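You operate a simulated robot arm through the tools that you are given. There is no shell and no other tool.

The job below is to be done with a simulated robot arm. You get a single attempt, and the scene is never put back.

TASK
Land the wire that the card names in the terminal that it names.
Fine: open the lever, push the wire home, shut the lever, pull-test the wire.

The check looks at the end state, three seconds after you hand in, the way a careful person would. Anything else that was tipped, shoved, dropped, spilled or broken makes it a failure.

THE ROBOT
A 7-joint arm with a two-finger parallel gripper, fixed in place. Base frame: the origin is on the floor under the middle of its stand, x ahead of it, y to its left, z up; the work surface is at about z = 850. Readings come in mm, rad, newtons and seconds.
With the tool pointing down near the work surface it reaches from about 300 to 700 mm from the base axis. Its first joint turns from -1.152 to 1.152 rad. Payload 1.57 kg.
Tool frame: the origin (TCP) lies between the finger pads and is the grasp point; the fingertips stand 30 mm ahead of it; z points along the fingers, y is the line along which they close. The gripper opens to 110 mm. The fingers are 24 mm wide and 12 mm thick; the gripper's body (48 by 112 mm) begins 78 mm behind the TCP.
Orientation is that of the tool frame in the base frame, as a unit quaternion [x, y, z, w]. With the fingers straight down and closing along the base's y, the tool's x points along the base's -x, its y along +y and its z along -z.

THE INTERFACE
- The arm moves only by the tool apply_moves. Its argument "series" is a list of rows, each an object of numbers (a shift or turn left out is 0, a gripper value left out holds the last): "dx", "dy", "dz": the shift along the base's x, y, z in units of 30 mm (1.0 is 30 mm); "rx", "ry", "rz": the turn, a rotation vector about the base's x, y, z in units of 5 degrees (1.0 is 5 degrees); "jaw": the opening, from 0 (shut) to 1 (fully open). In form: [{"dx": .., "dy": .., "dz": .., "rx": .., "ry": .., "rz": .., "jaw": ..}, ...]. A call has 1 to 20 rows; each row shifts and turns the commanded pose from where the row before left it. A call with a number of a shift or a turn outside -1 to 1 is refused whole. Each row takes 0.2 s and may step no farther than 50 mm and 0.15 rad from the row before; otherwise, or with a gripper value out of range, the whole call is refused. A pose out of reach is approached as far as the arm can. The call stops where the force on the tool passes 90 N (or 10 N more than at its start, if that is more) or the arm is blocked; 0.2 s more then pass. Each finger travels about 108 mm/s and halts on what it meets, pressing with about 26 N; the grip force reading is that of the motor and also rises with nothing between the fingers. The clock runs only during rows and for 0.2 s after the last one: add rows that do not move to give the fingers time. The reply holds the time, the measured pose of the TCP, the force on the tool along the base axes, the opening and the grip force, in the units named above and with some noise, with the torque about the TCP (base axes, N m) and any sound that the robot's microphone picked up.
- Cameras (640 x 400 px; columns grow to the right, rows downward): "scene" is fixed at [171.4, -402.4, 1393.2]; the picture's right is [0.67, -0.74, 0.00], its down [-0.51, -0.46, -0.73] and it looks along [0.54, 0.49, -0.68] (base axes); focal length 312 px, centre (320, 200). "wrist" rides on the gripper at [70, 16, -141] in the tool frame; the picture's right is [-0.23, 0.97, 0.00], its down [-0.85, -0.20, -0.48] and it looks along [-0.47, -0.11, 0.88] (tool axes); focal length 222 px, centre (320, 200). There is no depth. A picture from a camera that has moved, and an enlarged one, comes with that camera's place and axes in the base frame and with its lens.
- capture(camera): a new picture of that camera. The clock stands still meanwhile.
- close_up(camera, box): a new picture of the part [left, top, right, bottom] of that camera's present view, enlarged. The clock stands still meanwhile.
- hand_in(): hands the job in; it is judged then, once.

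Places have to be worked out from the pictures, the camera data and where the tool is seen. Open the gripper and draw the arm clear of the work before you hand the job in, unless the task says otherwise.

The tools are called after "Request:" as name(argument=value, ...) on one line, values as JSON. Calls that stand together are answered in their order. apply_moves: Moves the arm, as the interface text tells. Its arguments: {"type":"object","properties":{"series":{"type":"array","items":{"type":"object","properties":{"dx":{"type":"number"},"dy":{"type":"number"},"dz":{"type":"number"},"rx":{"type":"number"},"ry":{"type":"number"},"rz":{"type":"number"},"jaw":{"type":"number"}}}}},"required":["series"]} The other tools are called the same way: capture (camera) takes a picture; close_up (camera, box) takes an enlarged picture of a part of a camera's view; hand_in () hands the job in.

At the start:

```text
time: 0.0
eef_pos: [382.7, -19.3, 1128.1]
orientation: [0.0, 1.0, 0.0, -0.001]
ft_force: [0.8, -0.3, -0.8]
moment: [-0.03, 0.01, 0.0]
finger_gap: 110.2
grasp_force: 0.2
```

scene: 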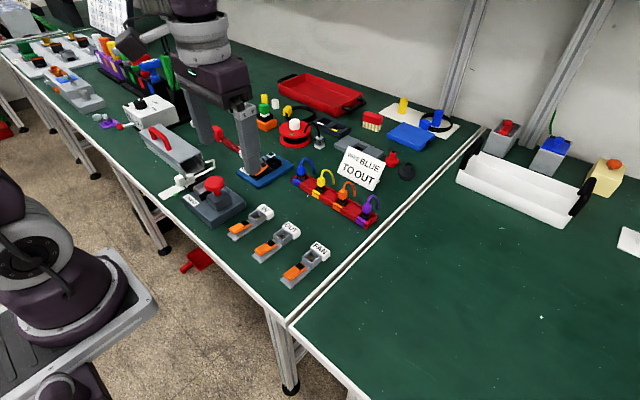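
wrist: 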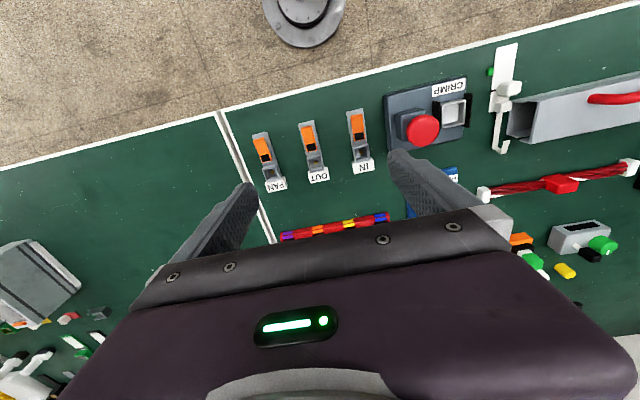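

The card appears to read "WIRE BLUE TO OUT". I'll zoom in on the card, the wire rack and the terminals.

Request:
close_up(camera="scene", box=[280, 130, 400, 230])

Request:
close_up(camera="scene", box=[220, 195, 340, 295])

Request:
close_up(camera="wrist", box=[220, 90, 400, 250])

```text
4.00 times, centred on (340, 180) of scene
camera zoom: at [171.4, -402.4, 1393.2], right [0.67, -0.74, 0.0], down [-0.51, -0.46, -0.73], along [0.54, 0.49, -0.68], focal length 1249 px, centre (240, 280)
```

zoom: 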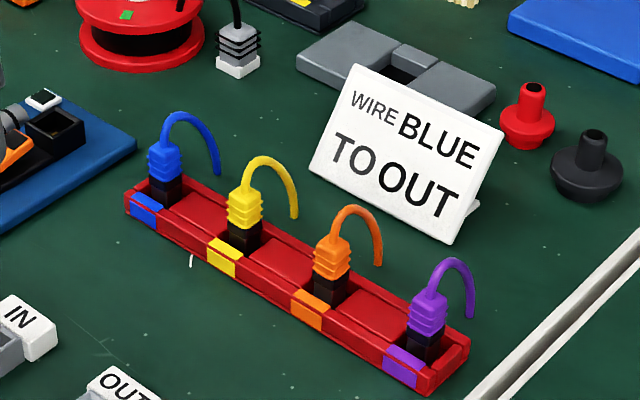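

```text
4.00 times, centred on (280, 245) of scene
camera zoom: at [171.4, -402.4, 1393.2], right [0.67, -0.74, 0.0], down [-0.51, -0.46, -0.73], along [0.54, 0.49, -0.68], focal length 1249 px, centre (480, 20)
```

zoom: 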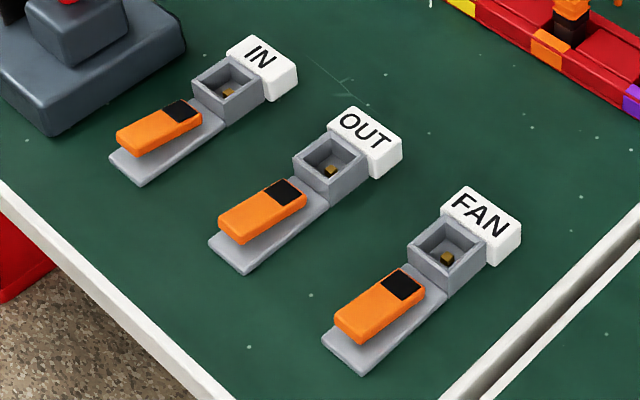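

```text
2.50 times, centred on (310, 170) of wrist
camera zoom: at [313.5, -2.1, 1268.3], right [0.23, 0.97, 0.0], down [0.85, -0.2, 0.48], along [0.47, -0.11, -0.88], focal length 555 px, centre (345, 275)
```

zoom: 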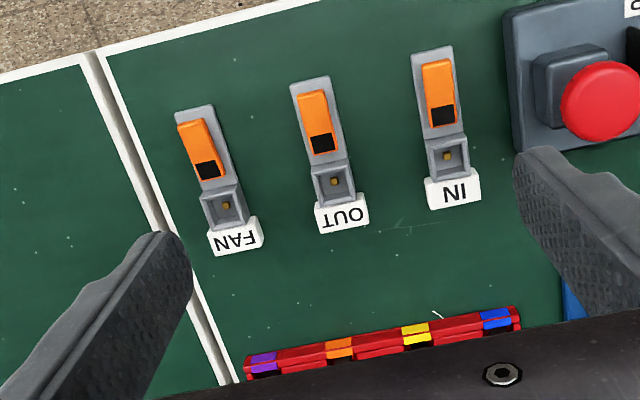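

The card reads "WIRE BLUE TO OUT". From the two views I place the OUT socket near (447, -42) with its top near z 870. The rack lies along y at x about 600, with blue near y = 67. I'll lower the wrist for a closer view of the OUT terminal.

Request:
apply_moves(series=[{"dz": -1}, {"dz": -1}, {"dz": -1}, {"dz": -1}, {}])

Request:
capture(camera="wrist")

Request:
close_up(camera="wrist", box=[240, 120, 400, 250])

```text
time: 1.2
eef_pos: [383.3, -16.8, 1007.4]
orientation: [0.0, 1.0, 0.0, 0.0]
ft_force: [-0.4, 0.3, 0.0]
moment: [-0.01, -0.02, 0.01]
finger_gap: 110.1
grasp_force: 0.1
```

```text
taken
camera wrist: at [313.6, -0.8, 1148.0], right [0.23, 0.97, 0.0], down [0.85, -0.2, 0.48], along [0.47, -0.11, -0.88], focal length 222 px, centre (320, 200)
```

wrist: 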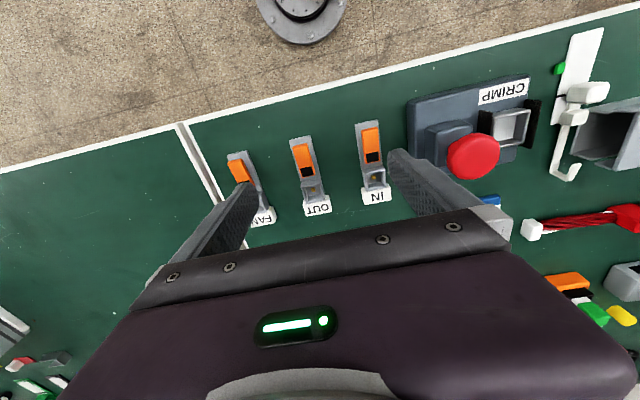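

```text
3.08 times, centred on (320, 185) of wrist
camera zoom: at [313.6, -0.8, 1148.0], right [0.23, 0.97, 0.0], down [0.85, -0.2, 0.48], along [0.47, -0.11, -0.88], focal length 684 px, centre (320, 246)
```

zoom: 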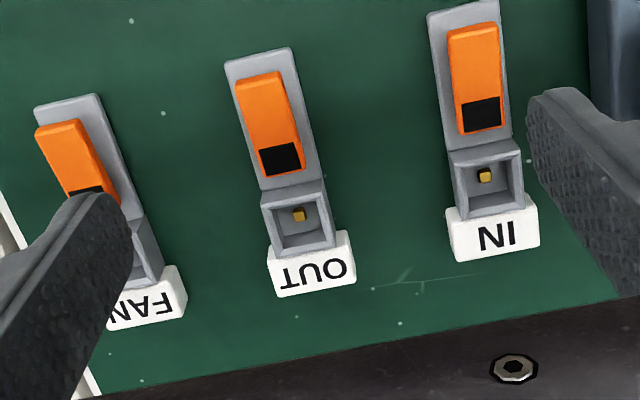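

The OUT socket is an open-topped grey box with a brass contact, and its orange lever sits on the robot side. I'll take higher-magnification views of the lever to see its state and hinge.

Request:
close_up(camera="scene", box=[245, 215, 305, 265])

Request:
close_up(camera="wrist", box=[280, 125, 340, 225])

Request:
close_up(camera="scene", box=[285, 145, 345, 195])

```text
8.00 times, centred on (275, 240) of scene
camera zoom: at [171.4, -402.4, 1393.2], right [0.67, -0.74, 0.0], down [-0.51, -0.46, -0.73], along [0.54, 0.49, -0.68], focal length 2498 px, centre (680, -120)
```

zoom: 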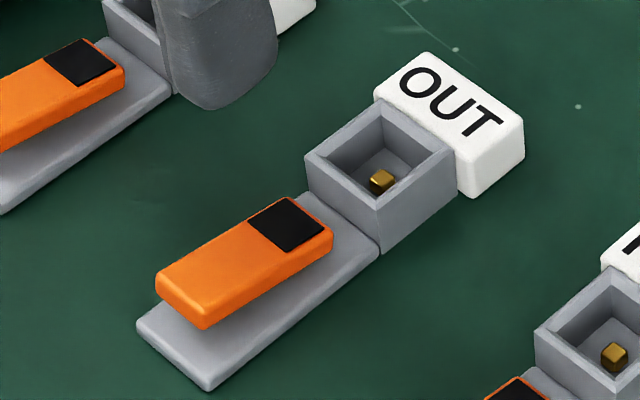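

```text
4.00 times, centred on (310, 175) of wrist
camera zoom: at [313.6, -0.8, 1148.0], right [0.23, 0.97, 0.0], down [0.85, -0.2, 0.48], along [0.47, -0.11, -0.88], focal length 888 px, centre (360, 300)
```

zoom: 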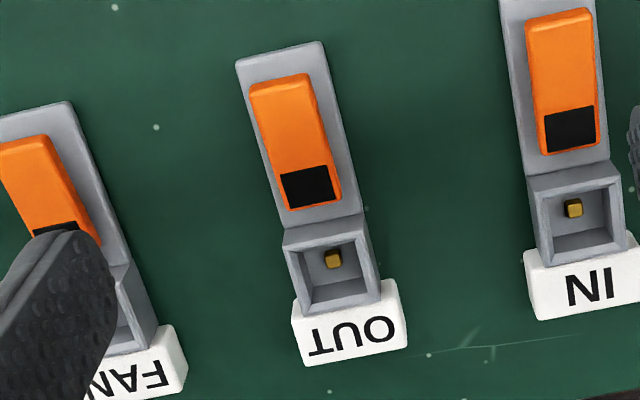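

```text
8.00 times, centred on (315, 170) of scene
camera zoom: at [171.4, -402.4, 1393.2], right [0.67, -0.74, 0.0], down [-0.51, -0.46, -0.73], along [0.54, 0.49, -0.68], focal length 2498 px, centre (360, 440)
```

zoom: 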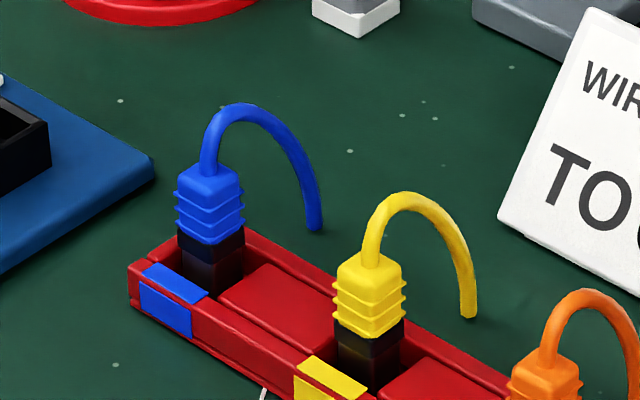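

The lever is hinged near the box at x of about 425. Its free end is on the robot side, around (379, -42, 875), and the socket rim centre is around (447, -42, 872). Next I'll move over the rack to look at the blue plug from the wrist camera.

Request:
apply_moves(series=[{"dx": 1, "dy": 0.7}, {"dx": 1, "dy": 0.7}, {"dx": 1, "dy": 0.7}, {"dx": 1, "dy": 0.7}, {"dx": 1, "dy": 0.6}, {}])

Request:
capture(camera="wrist")

Request:
capture(camera="scene")

```text
time: 2.6
eef_pos: [533.0, 84.6, 1006.1]
orientation: [0.0, 1.0, 0.0, 0.0]
ft_force: [0.9, 0.5, -0.4]
moment: [-0.01, -0.02, -0.02]
finger_gap: 110.1
grasp_force: 0.0
```

```text
taken
camera wrist: at [462.9, 101.2, 1147.2], right [0.23, 0.97, 0.0], down [0.86, -0.2, 0.48], along [0.47, -0.11, -0.88], focal length 222 px, centre (320, 200)
```

wrist: 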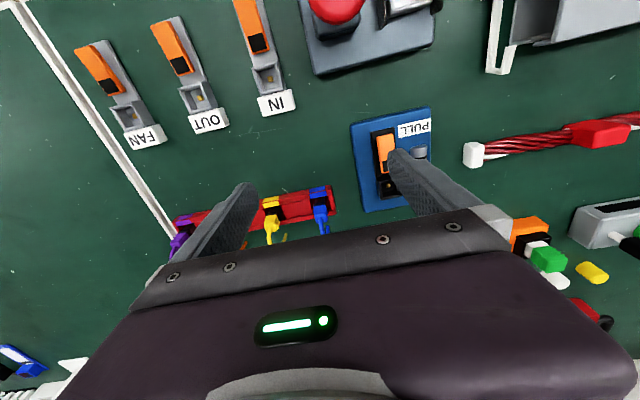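

```text
taken
```

scene: 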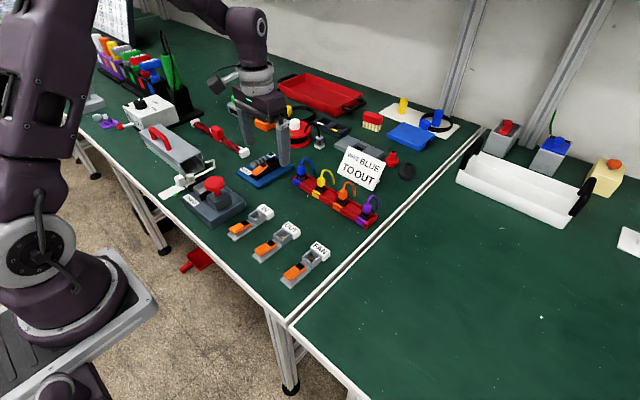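

Now I'll enlarge the blue plug, and the "PULL" device to its left.

Request:
close_up(camera="wrist", box=[260, 165, 350, 245])

Request:
close_up(camera="wrist", box=[340, 100, 450, 220])

Request:
close_up(camera="wrist", box=[140, 10, 240, 140])

```text
5.00 times, centred on (305, 205) of wrist
camera zoom: at [462.9, 101.2, 1147.2], right [0.23, 0.97, 0.0], down [0.86, -0.2, 0.48], along [0.47, -0.11, -0.88], focal length 1111 px, centre (395, 175)
```

zoom: 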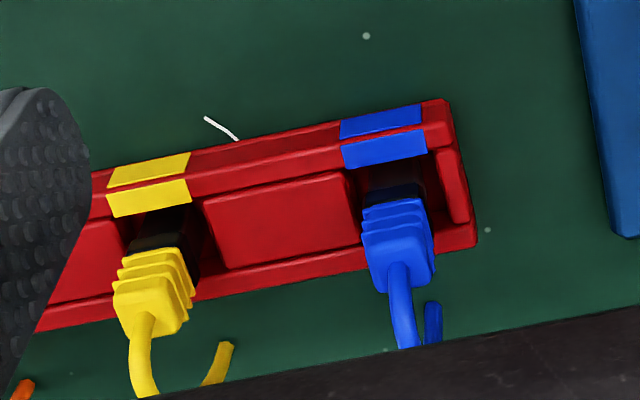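

```text
3.33 times, centred on (395, 160) of wrist
camera zoom: at [462.9, 101.2, 1147.2], right [0.23, 0.97, 0.0], down [0.86, -0.2, 0.48], along [0.47, -0.11, -0.88], focal length 740 px, centre (70, 333)
```

zoom: 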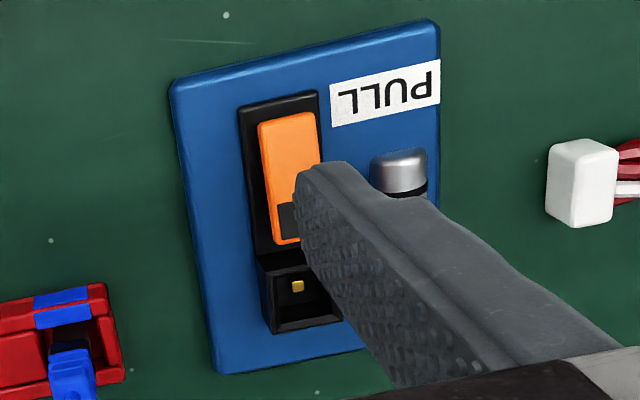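

```text
3.08 times, centred on (190, 75) of wrist
camera zoom: at [462.9, 101.2, 1147.2], right [0.23, 0.97, 0.0], down [0.86, -0.2, 0.48], along [0.47, -0.11, -0.88], focal length 684 px, centre (720, 585)
```

zoom: 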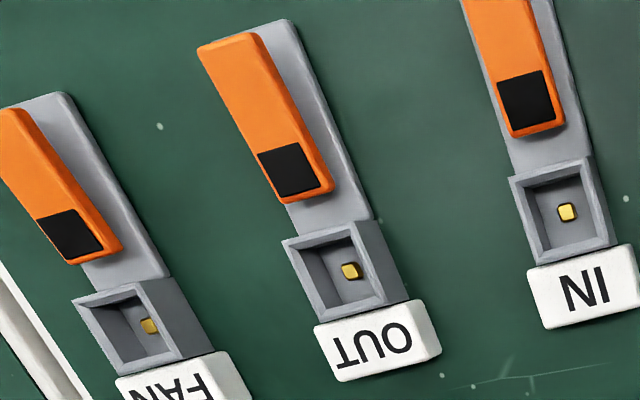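

The blue plug's top is at roughly (616, 66, 907), its cable arcs toward +x, and the pocket walls sit close around it. The lever must be opened first, so I'll move above the free end of the OUT lever with the jaws at about 50 mm and check alignment.

Request:
apply_moves(series=[{"dx": -0.967, "dy": -0.844, "dz": -0.307, "jaw": 0.45}, {"dx": -0.967, "dy": -0.844, "dz": -0.307, "jaw": 0.45}, {"dx": -0.967, "dy": -0.844, "dz": -0.307, "jaw": 0.45}, {"dx": -0.967, "dy": -0.844, "dz": -0.307, "jaw": 0.45}, {"dx": -0.967, "dy": -0.844, "dz": -0.307, "jaw": 0.45}, {"jaw": 0.45}])

Request:
capture(camera="wrist")

Request:
close_up(camera="scene", box=[220, 180, 320, 280])

```text
time: 4.0
eef_pos: [387.1, -45.3, 962.8]
orientation: [0.001, 1.0, -0.001, 0.0]
ft_force: [-0.3, -0.2, 0.1]
moment: [0.01, 0.02, -0.01]
finger_gap: 49.6
grasp_force: 0.0
```

```text
taken
camera wrist: at [318.0, -27.6, 1103.4], right [0.23, 0.97, 0.0], down [0.85, -0.2, 0.48], along [0.47, -0.11, -0.88], focal length 222 px, centre (320, 200)
```

wrist: 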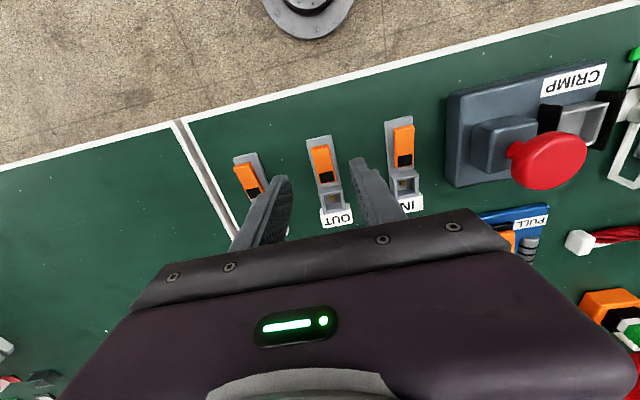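

```text
4.00 times, centred on (270, 230) of scene
camera zoom: at [171.3, -402.4, 1393.2], right [0.67, -0.74, 0.0], down [-0.51, -0.46, -0.73], along [0.54, 0.49, -0.68], focal length 1249 px, centre (520, 80)
```

zoom: 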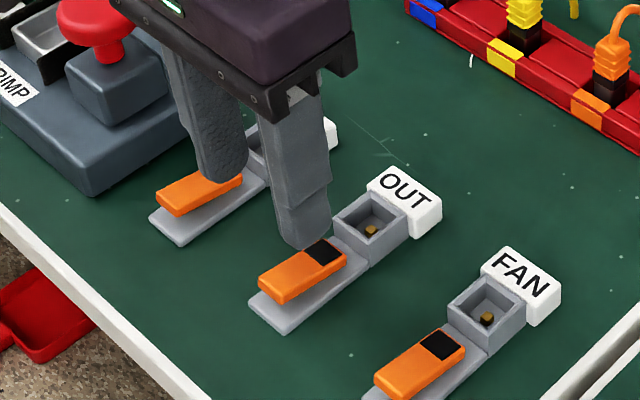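

The fingers straddle the OUT lever. I'll zoom in with the wrist camera to refine the lever's position before descending.

Request:
close_up(camera="wrist", box=[280, 125, 370, 235])

```text
3.64 times, centred on (325, 180) of wrist
camera zoom: at [318.0, -27.6, 1103.4], right [0.23, 0.97, 0.0], down [0.85, -0.2, 0.48], along [0.47, -0.11, -0.88], focal length 808 px, centre (302, 273)
```

zoom: 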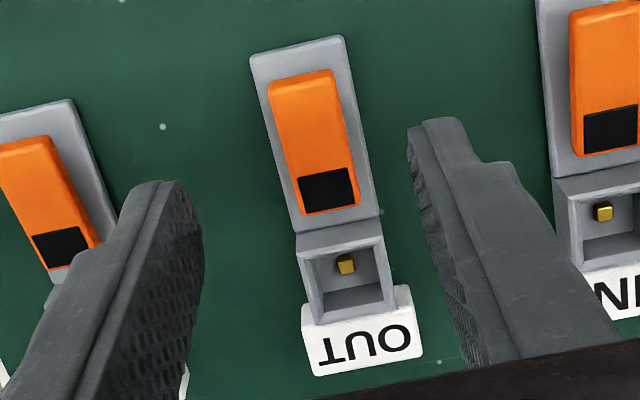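

The lever's centreline is about 1.5 mm to the +y side of the tool and its free end is 9 mm behind the TCP, so I'll nudge +y and descend most of the way.

Request:
apply_moves(series=[{"dy": 0.05, "dz": -0.5}, {"dz": -0.7}, {"dz": -0.6}, {}])

Request:
capture(camera="wrist")

Request:
close_up(camera="scene", box=[230, 200, 310, 270])

```text
time: 5.0
eef_pos: [387.4, -43.1, 908.0]
orientation: [0.0, 1.0, 0.0, -0.001]
ft_force: [-0.2, 0.3, -0.7]
moment: [0.0, -0.02, 0.01]
finger_gap: 49.4
grasp_force: 0.1
```

```text
taken
camera wrist: at [317.5, -26.6, 1049.0], right [0.23, 0.97, 0.0], down [0.86, -0.2, 0.48], along [0.47, -0.11, -0.88], focal length 222 px, centre (320, 200)
```

wrist: 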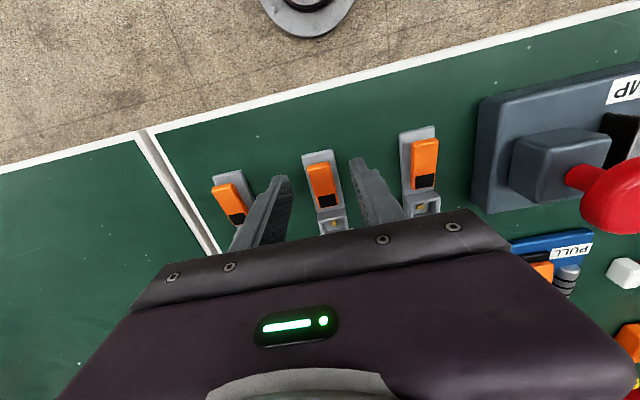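

```text
5.71 times, centred on (270, 235) of scene
camera zoom: at [171.4, -402.4, 1393.2], right [0.67, -0.74, 0.0], down [-0.51, -0.46, -0.73], along [0.54, 0.49, -0.68], focal length 1784 px, centre (606, 0)
```

zoom: 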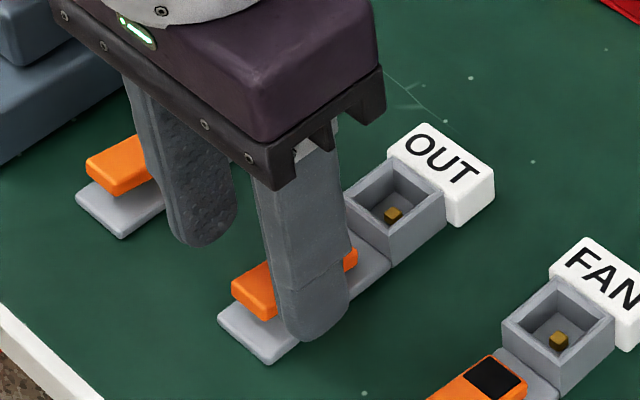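

The tips are just above the lever top. I'll descend another 15 mm so the tips flank the lever, clear of the base plate, then close gently.

Request:
apply_moves(series=[{"dz": -0.5}, {}, {"jaw": 0.25}, {"jaw": 0.2}, {"jaw": 0.1}, {"jaw": 0.1}, {"jaw": 0.1}])

Request:
close_up(camera="scene", box=[230, 200, 310, 270])

Request:
close_up(camera="wrist", box=[270, 130, 390, 250])

```text
time: 6.6
eef_pos: [387.3, -43.8, 893.2]
orientation: [0.0, 1.0, -0.001, 0.001]
ft_force: [-0.1, 11.3, -5.5]
moment: [0.31, 0.07, -0.04]
finger_gap: 19.9
grasp_force: 34.0
```

```text
5.71 times, centred on (270, 235) of scene
camera zoom: at [171.4, -402.1, 1393.3], right [0.67, -0.74, 0.0], down [-0.51, -0.46, -0.73], along [0.54, 0.49, -0.68], focal length 1784 px, centre (606, 0)
```

zoom: 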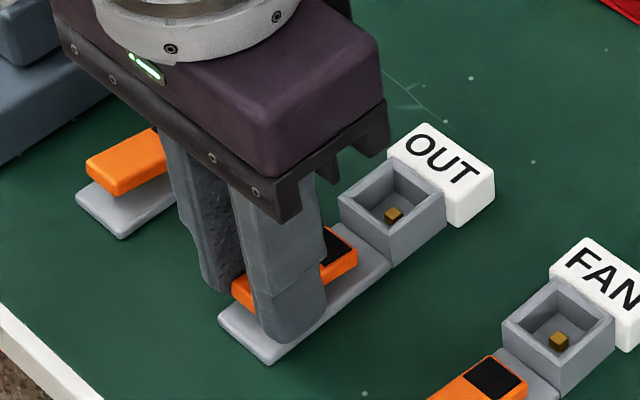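

```text
3.33 times, centred on (330, 190) of wrist
camera zoom: at [317.6, -26.4, 1033.8], right [0.23, 0.97, 0.0], down [0.86, -0.2, 0.48], along [0.47, -0.11, -0.88], focal length 740 px, centre (287, 233)
```

zoom: 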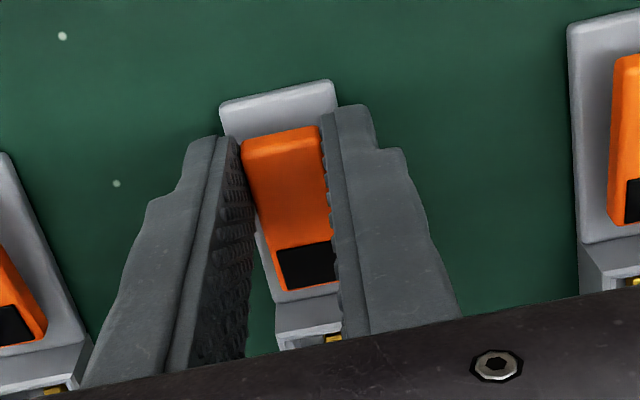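

I have the lever gripped (20 mm wide), with a slight lateral offset of about 11 N in y. I'll ease +y and lift the first 10° along the hinge arc, then check forces.

Request:
apply_moves(series=[{"dy": 0.03}, {"dx": 0.089, "dz": 0.104, "ry": 1}, {"dx": 0.098, "dz": 0.096, "ry": 1}, {}])

Request:
close_up(camera="scene", box=[230, 200, 310, 270])

```text
time: 7.6
eef_pos: [392.5, -42.9, 897.9]
orientation: [0.001, 0.996, 0.0, -0.089]
ft_force: [-5.6, -11.4, -22.8]
moment: [-0.24, -0.45, 0.23]
finger_gap: 20.0
grasp_force: 34.0
```

```text
5.71 times, centred on (270, 235) of scene
camera zoom: at [171.5, -402.7, 1393.1], right [0.67, -0.74, 0.0], down [-0.51, -0.46, -0.73], along [0.54, 0.49, -0.68], focal length 1784 px, centre (606, 0)
```

zoom: 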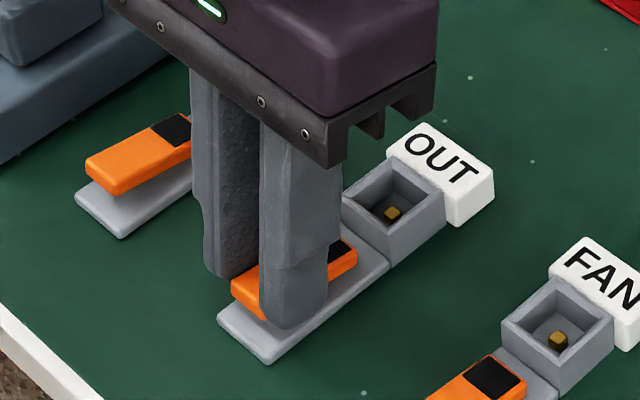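

The lever resisted, with about 23 N down on the tool and the pads slipping slightly. I'll zoom in closely to see whether it moved at all.

Request:
close_up(camera="scene", box=[250, 225, 290, 265])

Request:
close_up(camera="wrist", box=[280, 130, 370, 250])

Request:
close_up(camera="scene", box=[280, 240, 330, 290])

```text
10.00 times, centred on (270, 245) of scene
camera zoom: at [171.5, -402.7, 1393.1], right [0.67, -0.74, 0.0], down [-0.51, -0.46, -0.73], along [0.54, 0.49, -0.68], focal length 3123 px, centre (820, -250)
```

zoom: 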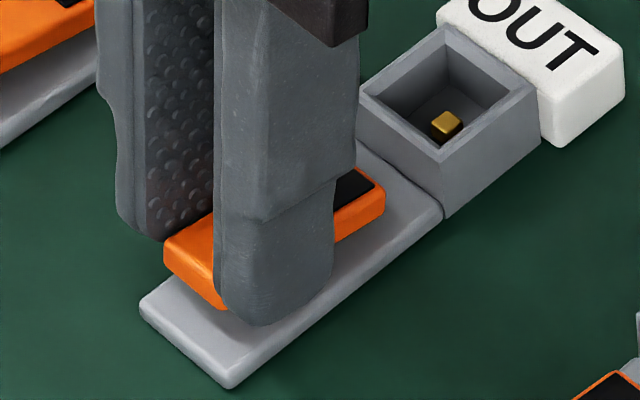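

```text
3.33 times, centred on (325, 190) of wrist
camera zoom: at [349.2, -26.1, 1048.9], right [0.23, 0.97, -0.04], down [0.93, -0.2, 0.32], along [0.3, -0.11, -0.95], focal length 740 px, centre (303, 233)
```

zoom: 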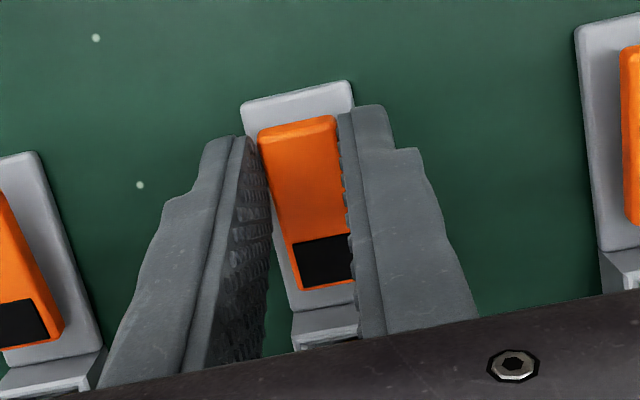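

```text
8.00 times, centred on (305, 265) of scene
camera zoom: at [171.5, -402.7, 1393.1], right [0.67, -0.74, 0.0], down [-0.51, -0.46, -0.73], along [0.54, 0.49, -0.68], focal length 2498 px, centre (440, -320)
```

zoom: 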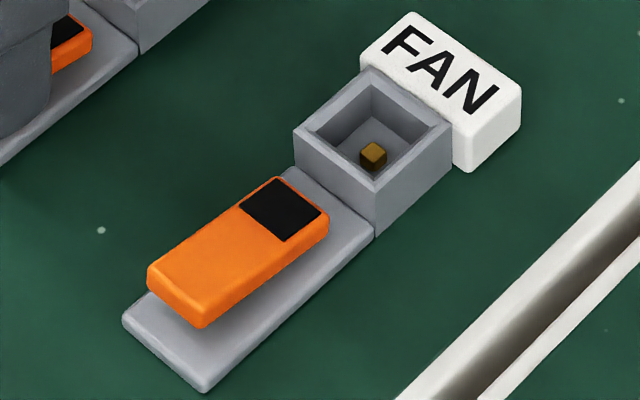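

The lever has not turned. Its free end is raised about 15 mm off the base and it seems to be held by a stiff detent, while the pads slipped at about 23 N. I'll re-grip nearer its free end, level and centred, and lift straight up to see whether it gives.

Request:
apply_moves(series=[{"jaw": 0.3}, {"jaw": 0.3, "ry": -1, "dx": -0.16, "dz": -0.12}, {"ry": -1, "dx": -0.167, "dz": -0.13, "dy": -0.015}, {}, {"jaw": 0.1}, {"jaw": 0.1}, {"jaw": 0.1}, {"dz": 0.05}, {"dz": 0.05}, {"dz": 0.05}])

Request:
close_up(camera="scene", box=[250, 225, 290, 265])

```text
time: 9.8
eef_pos: [383.7, -43.8, 895.0]
orientation: [0.001, 1.0, 0.0, 0.0]
ft_force: [-1.1, -27.2, -27.4]
moment: [-0.55, 0.15, 0.11]
finger_gap: 19.9
grasp_force: 33.5
```

```text
10.00 times, centred on (270, 245) of scene
camera zoom: at [171.7, -403.1, 1393.0], right [0.67, -0.74, 0.0], down [-0.51, -0.46, -0.73], along [0.54, 0.49, -0.68], focal length 3123 px, centre (820, -250)
```

zoom: 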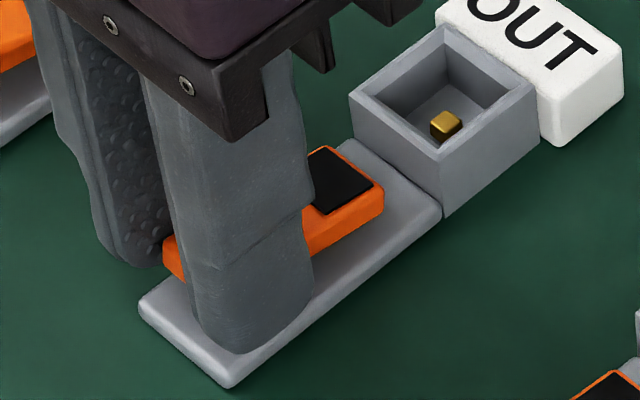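

The force is 27 N up and the lever is still fixed. I'll lift a little further to see whether it breaks free or the pads slip.

Request:
apply_moves(series=[{"dy": -0.03}, {"dz": 0.06}, {"dz": 0.06}, {"dz": 0.06}])

Request:
close_up(camera="scene", box=[250, 225, 290, 265])

```text
time: 10.8
eef_pos: [385.3, -41.9, 900.6]
orientation: [-0.002, 1.0, 0.001, 0.001]
ft_force: [0.2, -12.9, -5.4]
moment: [-0.36, 0.04, -0.09]
finger_gap: 22.3
grasp_force: 6.1
```

```text
10.00 times, centred on (270, 245) of scene
camera zoom: at [171.4, -402.7, 1393.1], right [0.67, -0.74, 0.0], down [-0.51, -0.46, -0.73], along [0.54, 0.49, -0.68], focal length 3123 px, centre (820, -250)
```

zoom: 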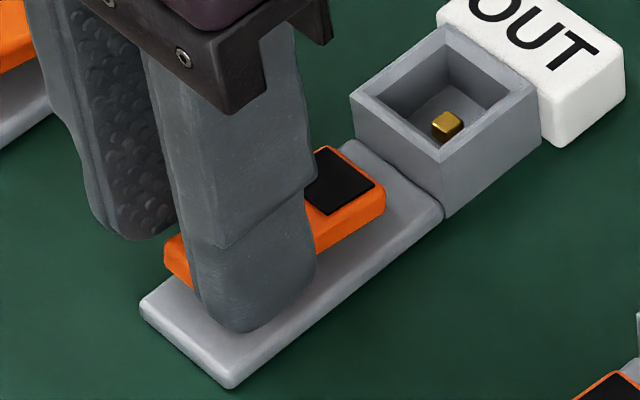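

The pads just slid up and off, so lifting at the robot-side end with about 30 N does not open it. I'll back off and take a low side view to understand where the lever is hinged.

Request:
apply_moves(series=[{"jaw": 0.35}, {"dz": 1}, {"dz": 1}, {"dy": -1, "rx": 0.6}, {"dy": -1, "rx": 0.6}, {"dy": -1, "rx": 0.6}, {"dy": -1, "rx": 0.6}, {"dy": -1, "rx": 0.6}, {"dy": -1, "rx": 0.6}, {"dy": -1, "rx": 0.6}, {"dy": -1, "rx": 0.6}, {"dy": -1, "rx": 0.6}, {"dy": -0.7, "rx": 0.6}, {"dz": -1}, {"dz": -1}, {}])

Request:
capture(camera="wrist")

Request:
close_up(camera="scene", box=[240, 205, 310, 265])

```text
time: 14.2
eef_pos: [383.6, -332.1, 900.6]
orientation: [0.0, 0.966, 0.259, 0.0]
ft_force: [-0.2, 0.8, 0.5]
moment: [-0.02, 0.02, -0.01]
finger_gap: 38.4
grasp_force: 0.1
```

```text
taken
camera wrist: at [313.5, -389.0, 1030.2], right [0.23, 0.84, 0.49], down [0.86, -0.41, 0.31], along [0.47, 0.34, -0.81], focal length 222 px, centre (320, 200)
```

wrist: 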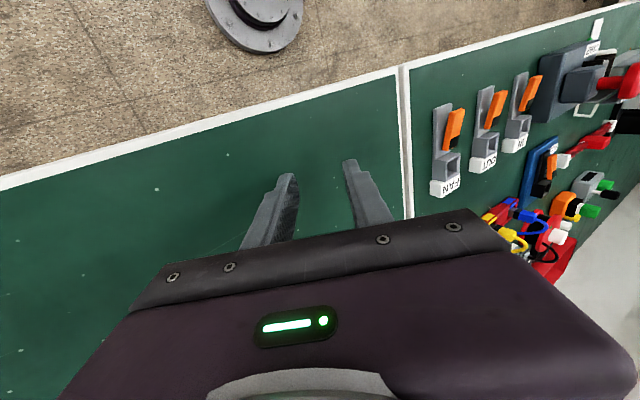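

```text
6.67 times, centred on (275, 235) of scene
camera zoom: at [171.4, -402.4, 1393.2], right [0.67, -0.74, 0.0], down [-0.51, -0.46, -0.73], along [0.54, 0.49, -0.68], focal length 2082 px, centre (620, -33)
```

zoom: 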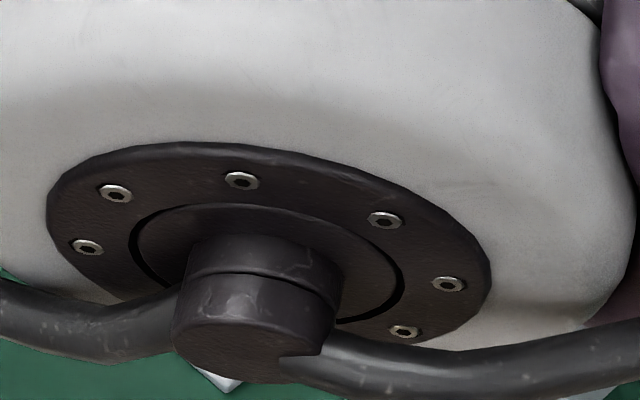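

Zooming on the terminals from this low side view.

Request:
close_up(camera="wrist", box=[425, 65, 545, 205])

Request:
close_up(camera="wrist", box=[465, 80, 515, 180])

```text
2.86 times, centred on (485, 135) of wrist
camera zoom: at [313.5, -389.0, 1030.2], right [0.23, 0.84, 0.49], down [0.86, -0.41, 0.31], along [0.47, 0.34, -0.81], focal length 635 px, centre (-151, 386)
```

zoom: 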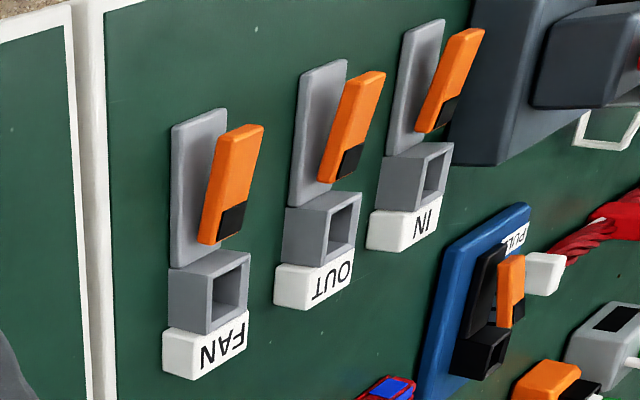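

```text
4.00 times, centred on (490, 130) of wrist
camera zoom: at [313.5, -389.0, 1030.2], right [0.23, 0.84, 0.49], down [0.86, -0.41, 0.31], along [0.47, 0.34, -0.81], focal length 888 px, centre (-360, 480)
```

zoom: 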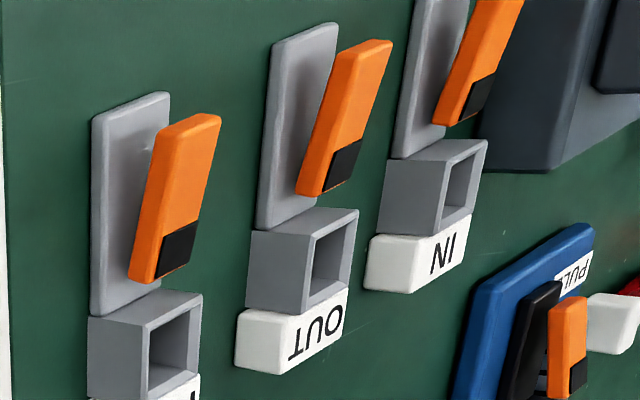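

The side view shows each lever is a tilted rocker: black end low near the box, orange end about 15 mm up, all in the same state. The orange end is already at its upper stop, so opening should mean pressing it down. I'll return above it with the jaws closed.

Request:
apply_moves(series=[{"dz": 1, "jaw": 0.0}, {"dz": 1}, {"dy": 1, "rx": -0.6}, {"dy": 1, "rx": -0.6}, {"dy": 1, "rx": -0.6}, {"dy": 1, "rx": -0.6}, {"dy": 1, "rx": -0.6}, {"dy": 1, "rx": -0.6}, {"dy": 1, "rx": -0.6}, {"dy": 1, "rx": -0.6}, {"dy": 1, "rx": -0.6}, {"dy": 0.7, "rx": -0.6}, {"dz": -0.8}, {"dz": -0.6}, {}])

Request:
capture(camera="wrist")

Request:
close_up(camera="scene", box=[240, 205, 310, 265])

```text
time: 17.4
eef_pos: [384.4, -42.3, 918.9]
orientation: [0.0, 1.0, 0.0, 0.0]
ft_force: [-0.6, -0.3, 0.6]
moment: [-0.02, 0.03, 0.01]
finger_gap: 0.1
grasp_force: 21.1
```

```text
taken
camera wrist: at [315.1, -24.9, 1059.9], right [0.23, 0.97, 0.0], down [0.86, -0.2, 0.48], along [0.47, -0.11, -0.88], focal length 222 px, centre (320, 200)
```

wrist: 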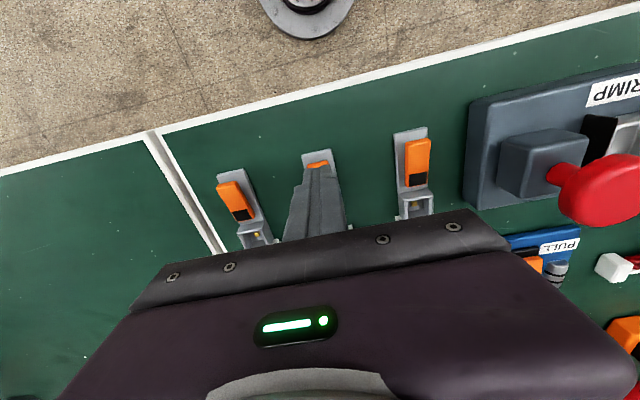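

```text
6.67 times, centred on (275, 235) of scene
camera zoom: at [171.4, -402.4, 1393.2], right [0.67, -0.74, 0.0], down [-0.51, -0.46, -0.73], along [0.54, 0.49, -0.68], focal length 2082 px, centre (620, -33)
```

zoom: 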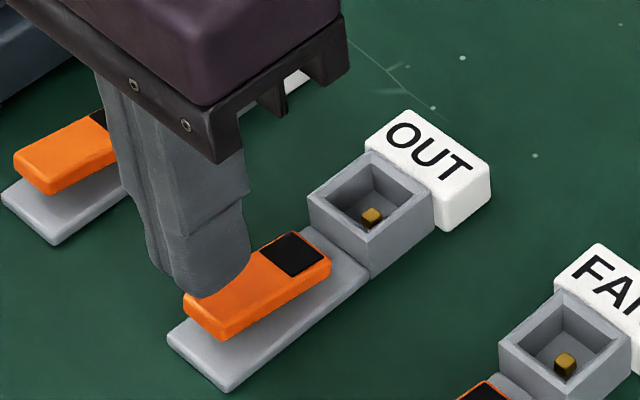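

The closed tips sit about 12 mm above the orange end. I'll descend in small steps to contact and press lightly.

Request:
apply_moves(series=[{"dz": -0.3}, {"dz": -0.05}, {"dz": -0.05}, {"dz": -0.05}, {"dz": -0.05}, {}])

Request:
close_up(camera="scene", box=[240, 205, 310, 265])

```text
time: 18.8
eef_pos: [383.4, -41.7, 904.8]
orientation: [0.001, 1.0, 0.0, -0.001]
ft_force: [0.5, 0.5, -0.8]
moment: [-0.01, 0.02, 0.03]
finger_gap: 0.1
grasp_force: 21.5
```

```text
6.67 times, centred on (275, 235) of scene
camera zoom: at [171.4, -402.4, 1393.2], right [0.67, -0.74, 0.0], down [-0.51, -0.46, -0.73], along [0.54, 0.49, -0.68], focal length 2082 px, centre (620, -33)
```

zoom: 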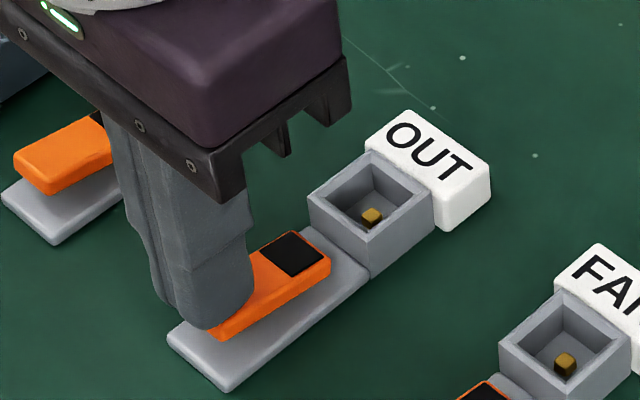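

There's no contact force yet at tip height of about 875. I'll continue down in 1 mm steps.

Request:
apply_moves(series=[{"dz": -0.035}, {"dz": -0.035}, {"dz": -0.035}, {"dz": -0.035}])

Request:
close_up(camera="scene", box=[240, 205, 310, 265])

```text
time: 19.8
eef_pos: [383.7, -41.4, 901.6]
orientation: [0.0, 1.0, 0.001, 0.001]
ft_force: [-3.0, -0.4, 24.6]
moment: [-0.03, -0.19, 0.11]
finger_gap: 0.2
grasp_force: 21.4
```

```text
6.67 times, centred on (275, 235) of scene
camera zoom: at [171.0, -402.3, 1393.3], right [0.67, -0.74, 0.0], down [-0.51, -0.46, -0.73], along [0.54, 0.49, -0.68], focal length 2082 px, centre (620, -33)
```

zoom: 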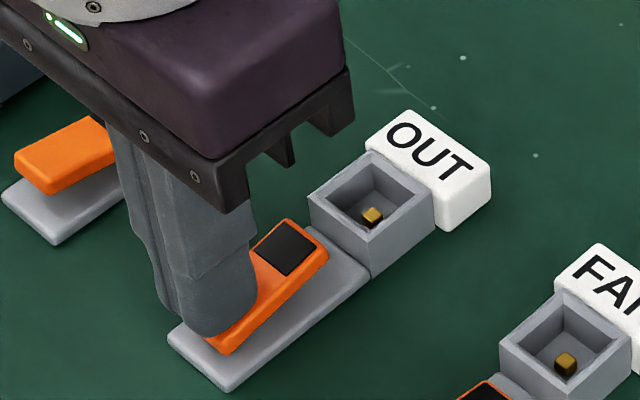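

The rocker is turning: the black end has risen while I press the orange end at about 25 N. I'll press further in small steps until it goes over.

Request:
apply_moves(series=[{"dz": -0.04}, {"dz": -0.04}, {"dz": -0.04}, {}])

Request:
close_up(camera="scene", box=[240, 205, 310, 265])

```text
time: 20.3
eef_pos: [384.0, -41.2, 900.0]
orientation: [0.0, 1.0, 0.001, 0.001]
ft_force: [-7.9, 3.2, 31.7]
moment: [0.14, -0.09, -0.03]
finger_gap: 0.0
grasp_force: 21.2
stopped in row 2: the force on the tool passed its limit at 100 N (the readings are from after the stop); the commanded pose is now the measured one
```

```text
6.67 times, centred on (275, 235) of scene
camera zoom: at [170.8, -402.2, 1393.4], right [0.67, -0.74, 0.0], down [-0.51, -0.46, -0.73], along [0.54, 0.49, -0.68], focal length 2082 px, centre (620, -33)
```

zoom: 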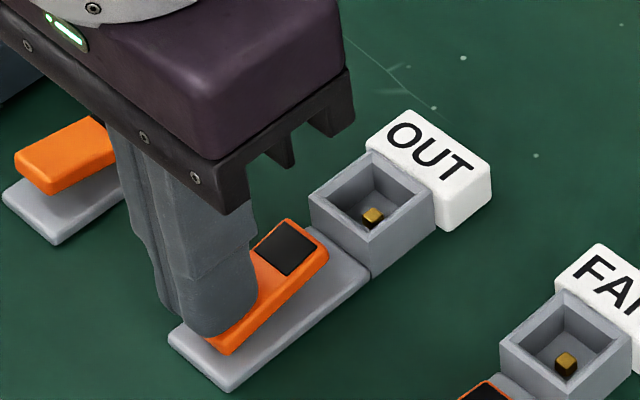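

It reached its stop, since the force spiked as the lever bottomed out. I'll lift off gently and check the lever stays in this new position.

Request:
apply_moves(series=[{"dz": 0.2}, {"dz": 0.8}, {"dz": 1}, {"dz": 0.5}, {}])

Request:
close_up(camera="scene", box=[240, 205, 310, 265])

Request:
close_up(camera="wrist", box=[260, 120, 390, 240])

```text
time: 21.5
eef_pos: [386.1, -42.0, 975.5]
orientation: [-0.001, 1.0, -0.001, 0.003]
ft_force: [-0.7, -0.3, 0.2]
moment: [0.02, 0.04, 0.03]
finger_gap: 0.0
grasp_force: 21.3
```

```text
6.67 times, centred on (275, 235) of scene
camera zoom: at [171.4, -402.4, 1393.2], right [0.67, -0.74, 0.0], down [-0.51, -0.46, -0.73], along [0.54, 0.49, -0.68], focal length 2082 px, centre (620, -33)
```

zoom: 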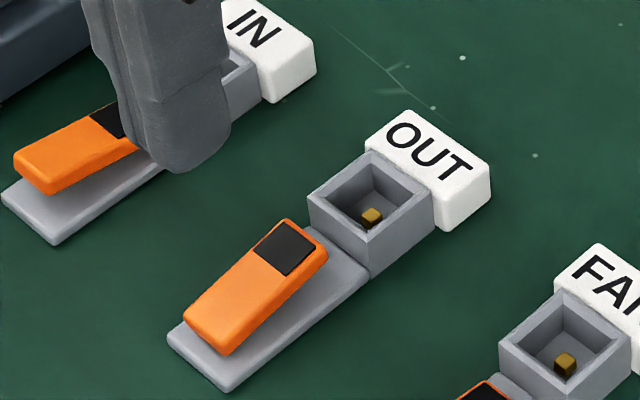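

```text
3.33 times, centred on (325, 180) of wrist
camera zoom: at [315.5, -25.2, 1115.3], right [0.23, 0.97, 0.0], down [0.85, -0.2, 0.48], along [0.47, -0.11, -0.88], focal length 740 px, centre (303, 267)
```

zoom: 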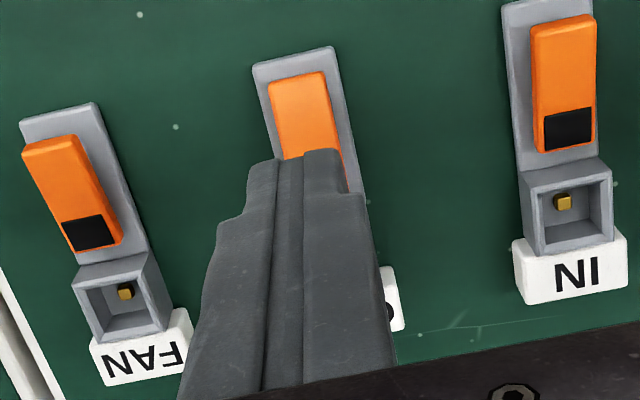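

The lever stays flipped with the orange end down and the black end up, and the terminal hasn't shifted. OUT is now open, so I'll go above the blue plug with the jaws at about 44 mm.

Request:
apply_moves(series=[{"dx": 0.96, "dy": 0.45, "dz": 0.1, "jaw": 0.4}, {"dx": 0.96, "dy": 0.45, "dz": 0.1}, {"dx": 0.96, "dy": 0.45, "dz": 0.1}, {"dx": 0.96, "dy": 0.45}, {"dx": 0.96, "dy": 0.45}, {"dx": 0.96, "dy": 0.45}, {"dx": 0.96, "dy": 0.45}, {"dx": 0.96, "dy": 0.45}, {}])

Request:
capture(camera="wrist")

Request:
close_up(camera="scene", box=[240, 130, 360, 230])

Request:
close_up(camera="wrist", box=[270, 120, 370, 240])

```text
time: 23.5
eef_pos: [615.8, 66.5, 984.1]
orientation: [0.0, 1.0, 0.0, 0.002]
ft_force: [0.9, -0.1, 0.7]
moment: [0.02, -0.03, -0.01]
finger_gap: 44.0
grasp_force: 0.1
```

```text
taken
camera wrist: at [546.1, 81.9, 1125.3], right [0.23, 0.97, 0.0], down [0.85, -0.2, 0.48], along [0.47, -0.11, -0.88], focal length 222 px, centre (320, 200)
```

wrist: 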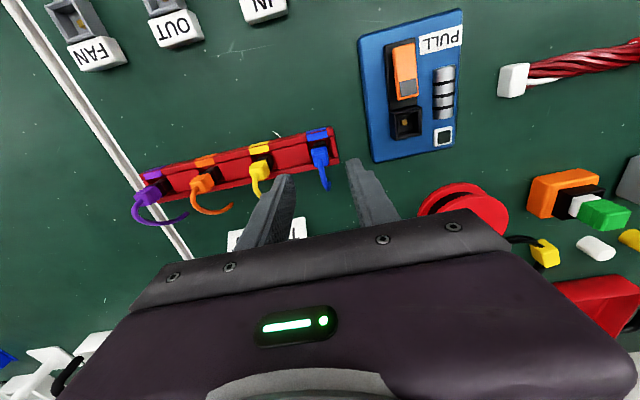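

```text
4.00 times, centred on (300, 180) of scene
camera zoom: at [171.4, -402.3, 1393.2], right [0.67, -0.74, 0.0], down [-0.51, -0.46, -0.73], along [0.54, 0.49, -0.68], focal length 1249 px, centre (400, 280)
```

zoom: 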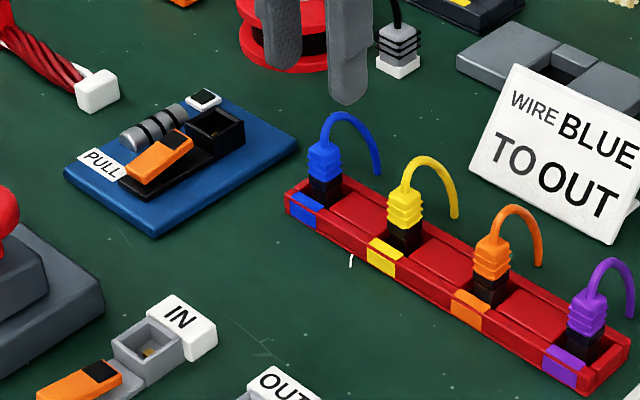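

```text
3.33 times, centred on (320, 180) of wrist
camera zoom: at [546.1, 81.9, 1125.3], right [0.23, 0.97, 0.0], down [0.85, -0.2, 0.48], along [0.47, -0.11, -0.88], focal length 740 px, centre (320, 267)
```

zoom: 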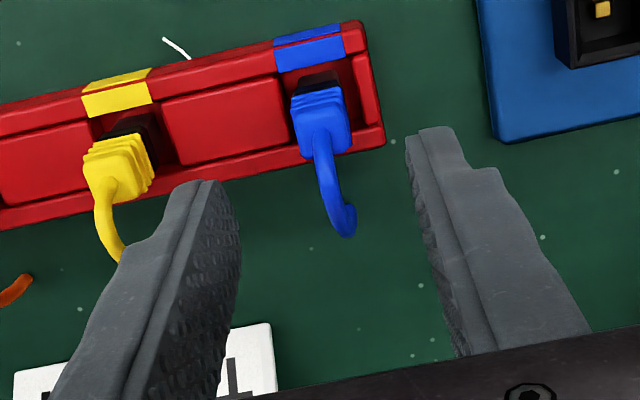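

The blue plug is nearly centred under the TCP (about +1.5 mm in x), and the rack top is at z ≈ 869. I'll descend most of the way with the fingers either side of it.

Request:
apply_moves(series=[{"dx": 0.05, "dz": -0.8}, {"dz": -0.8}, {"dz": -0.5}, {}])

Request:
close_up(camera="scene", box=[270, 130, 350, 200])

Request:
close_up(camera="wrist", box=[270, 120, 390, 240])

```text
time: 24.5
eef_pos: [616.8, 67.3, 921.7]
orientation: [0.001, 1.0, 0.0, 0.003]
ft_force: [0.9, 0.4, -0.5]
moment: [0.02, 0.02, 0.02]
finger_gap: 44.3
grasp_force: 0.1
```

```text
5.71 times, centred on (310, 165) of scene
camera zoom: at [171.4, -402.4, 1393.2], right [0.67, -0.74, 0.0], down [-0.51, -0.46, -0.73], along [0.54, 0.49, -0.68], focal length 1784 px, centre (377, 400)
```

zoom: 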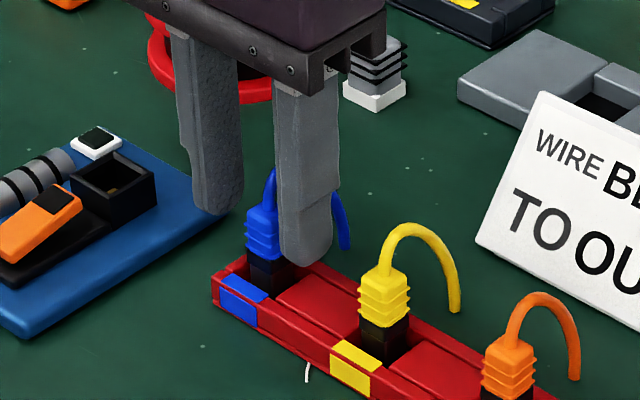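

```text
3.33 times, centred on (330, 180) of wrist
camera zoom: at [546.8, 83.3, 1061.6], right [0.23, 0.97, 0.0], down [0.85, -0.2, 0.48], along [0.47, -0.11, -0.88], focal length 740 px, centre (287, 267)
```

zoom: 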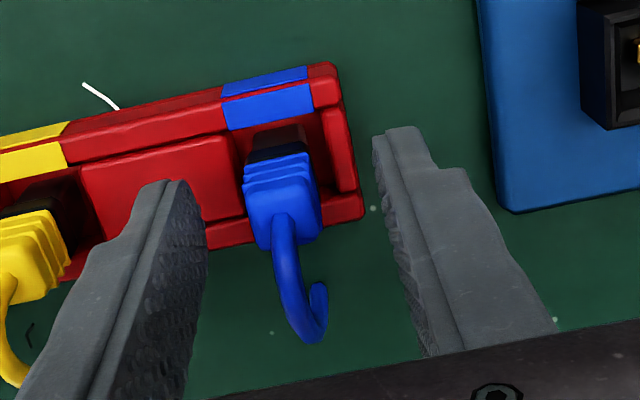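

Centred to well under a millimetre. I'll lower another 15 mm (tips at about 876, above the rack top) and close on the plug body.

Request:
apply_moves(series=[{"dz": -0.5}, {}, {"jaw": 0.25}, {"jaw": 0.2}, {"jaw": 0.05}, {"jaw": 0.05}, {"jaw": 0.05}])

Request:
close_up(camera="scene", box=[270, 130, 350, 200])

Request:
close_up(camera="wrist", box=[270, 120, 390, 240])

```text
time: 26.1
eef_pos: [617.2, 67.4, 906.7]
orientation: [-0.001, 1.0, 0.0, 0.003]
ft_force: [-0.6, 0.4, 0.2]
moment: [-0.02, -0.01, -0.02]
finger_gap: 14.7
grasp_force: 26.3
```

```text
5.71 times, centred on (310, 165) of scene
camera zoom: at [171.4, -402.4, 1393.2], right [0.67, -0.74, 0.0], down [-0.51, -0.46, -0.73], along [0.54, 0.49, -0.68], focal length 1784 px, centre (377, 400)
```

zoom: 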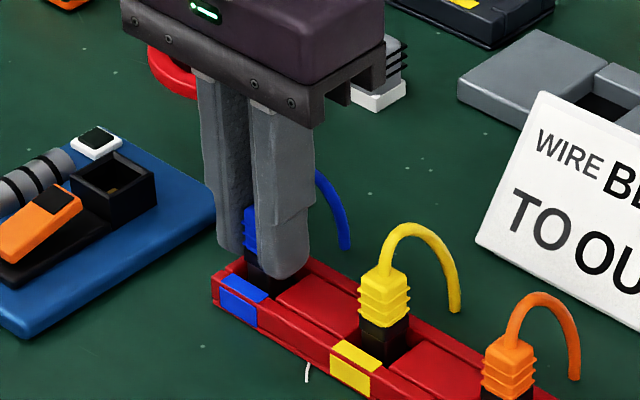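

```text
3.33 times, centred on (330, 180) of wrist
camera zoom: at [546.7, 83.4, 1046.2], right [0.23, 0.97, 0.0], down [0.85, -0.2, 0.48], along [0.47, -0.11, -0.88], focal length 740 px, centre (287, 267)
```

zoom: 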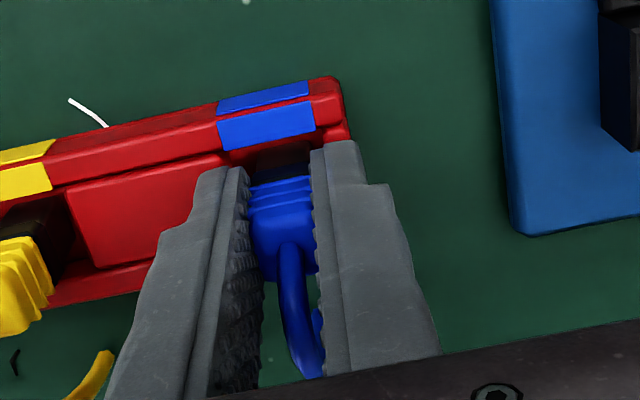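

The plug is gripped (14.7 mm wide, 26 N, no side load). I'll lift it straight up out of the rack.

Request:
apply_moves(series=[{"dz": 0.2}, {"dz": 0.4}, {"dz": 0.7}, {"dz": 0.7}, {"dz": 0.7}, {}])

Request:
close_up(camera="scene", box=[270, 100, 370, 200])

Request:
close_up(camera="wrist", box=[270, 120, 390, 240])

```text
time: 27.5
eef_pos: [616.6, 65.7, 988.5]
orientation: [0.0, 1.0, 0.0, 0.003]
ft_force: [0.2, 0.8, -0.3]
moment: [0.04, 0.0, 0.01]
finger_gap: 14.7
grasp_force: 25.5
```

```text
4.00 times, centred on (320, 150) of scene
camera zoom: at [171.4, -402.4, 1393.2], right [0.67, -0.74, 0.0], down [-0.51, -0.46, -0.73], along [0.54, 0.49, -0.68], focal length 1249 px, centre (320, 400)
```

zoom: 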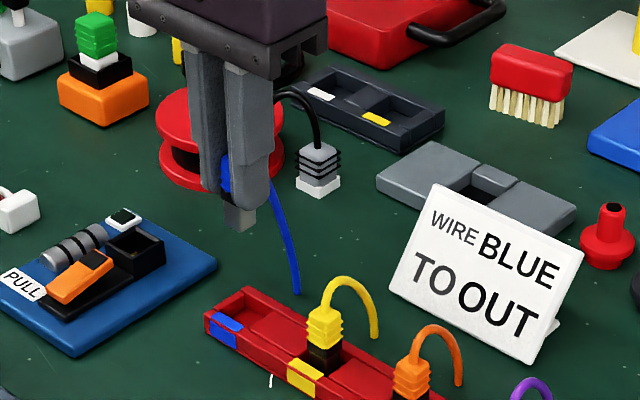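

```text
3.33 times, centred on (330, 180) of wrist
camera zoom: at [546.0, 81.9, 1128.7], right [0.23, 0.97, 0.0], down [0.85, -0.2, 0.48], along [0.47, -0.11, -0.88], focal length 740 px, centre (287, 267)
```

zoom: 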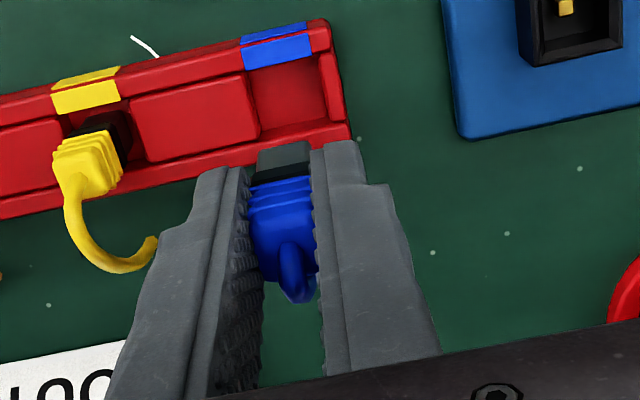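

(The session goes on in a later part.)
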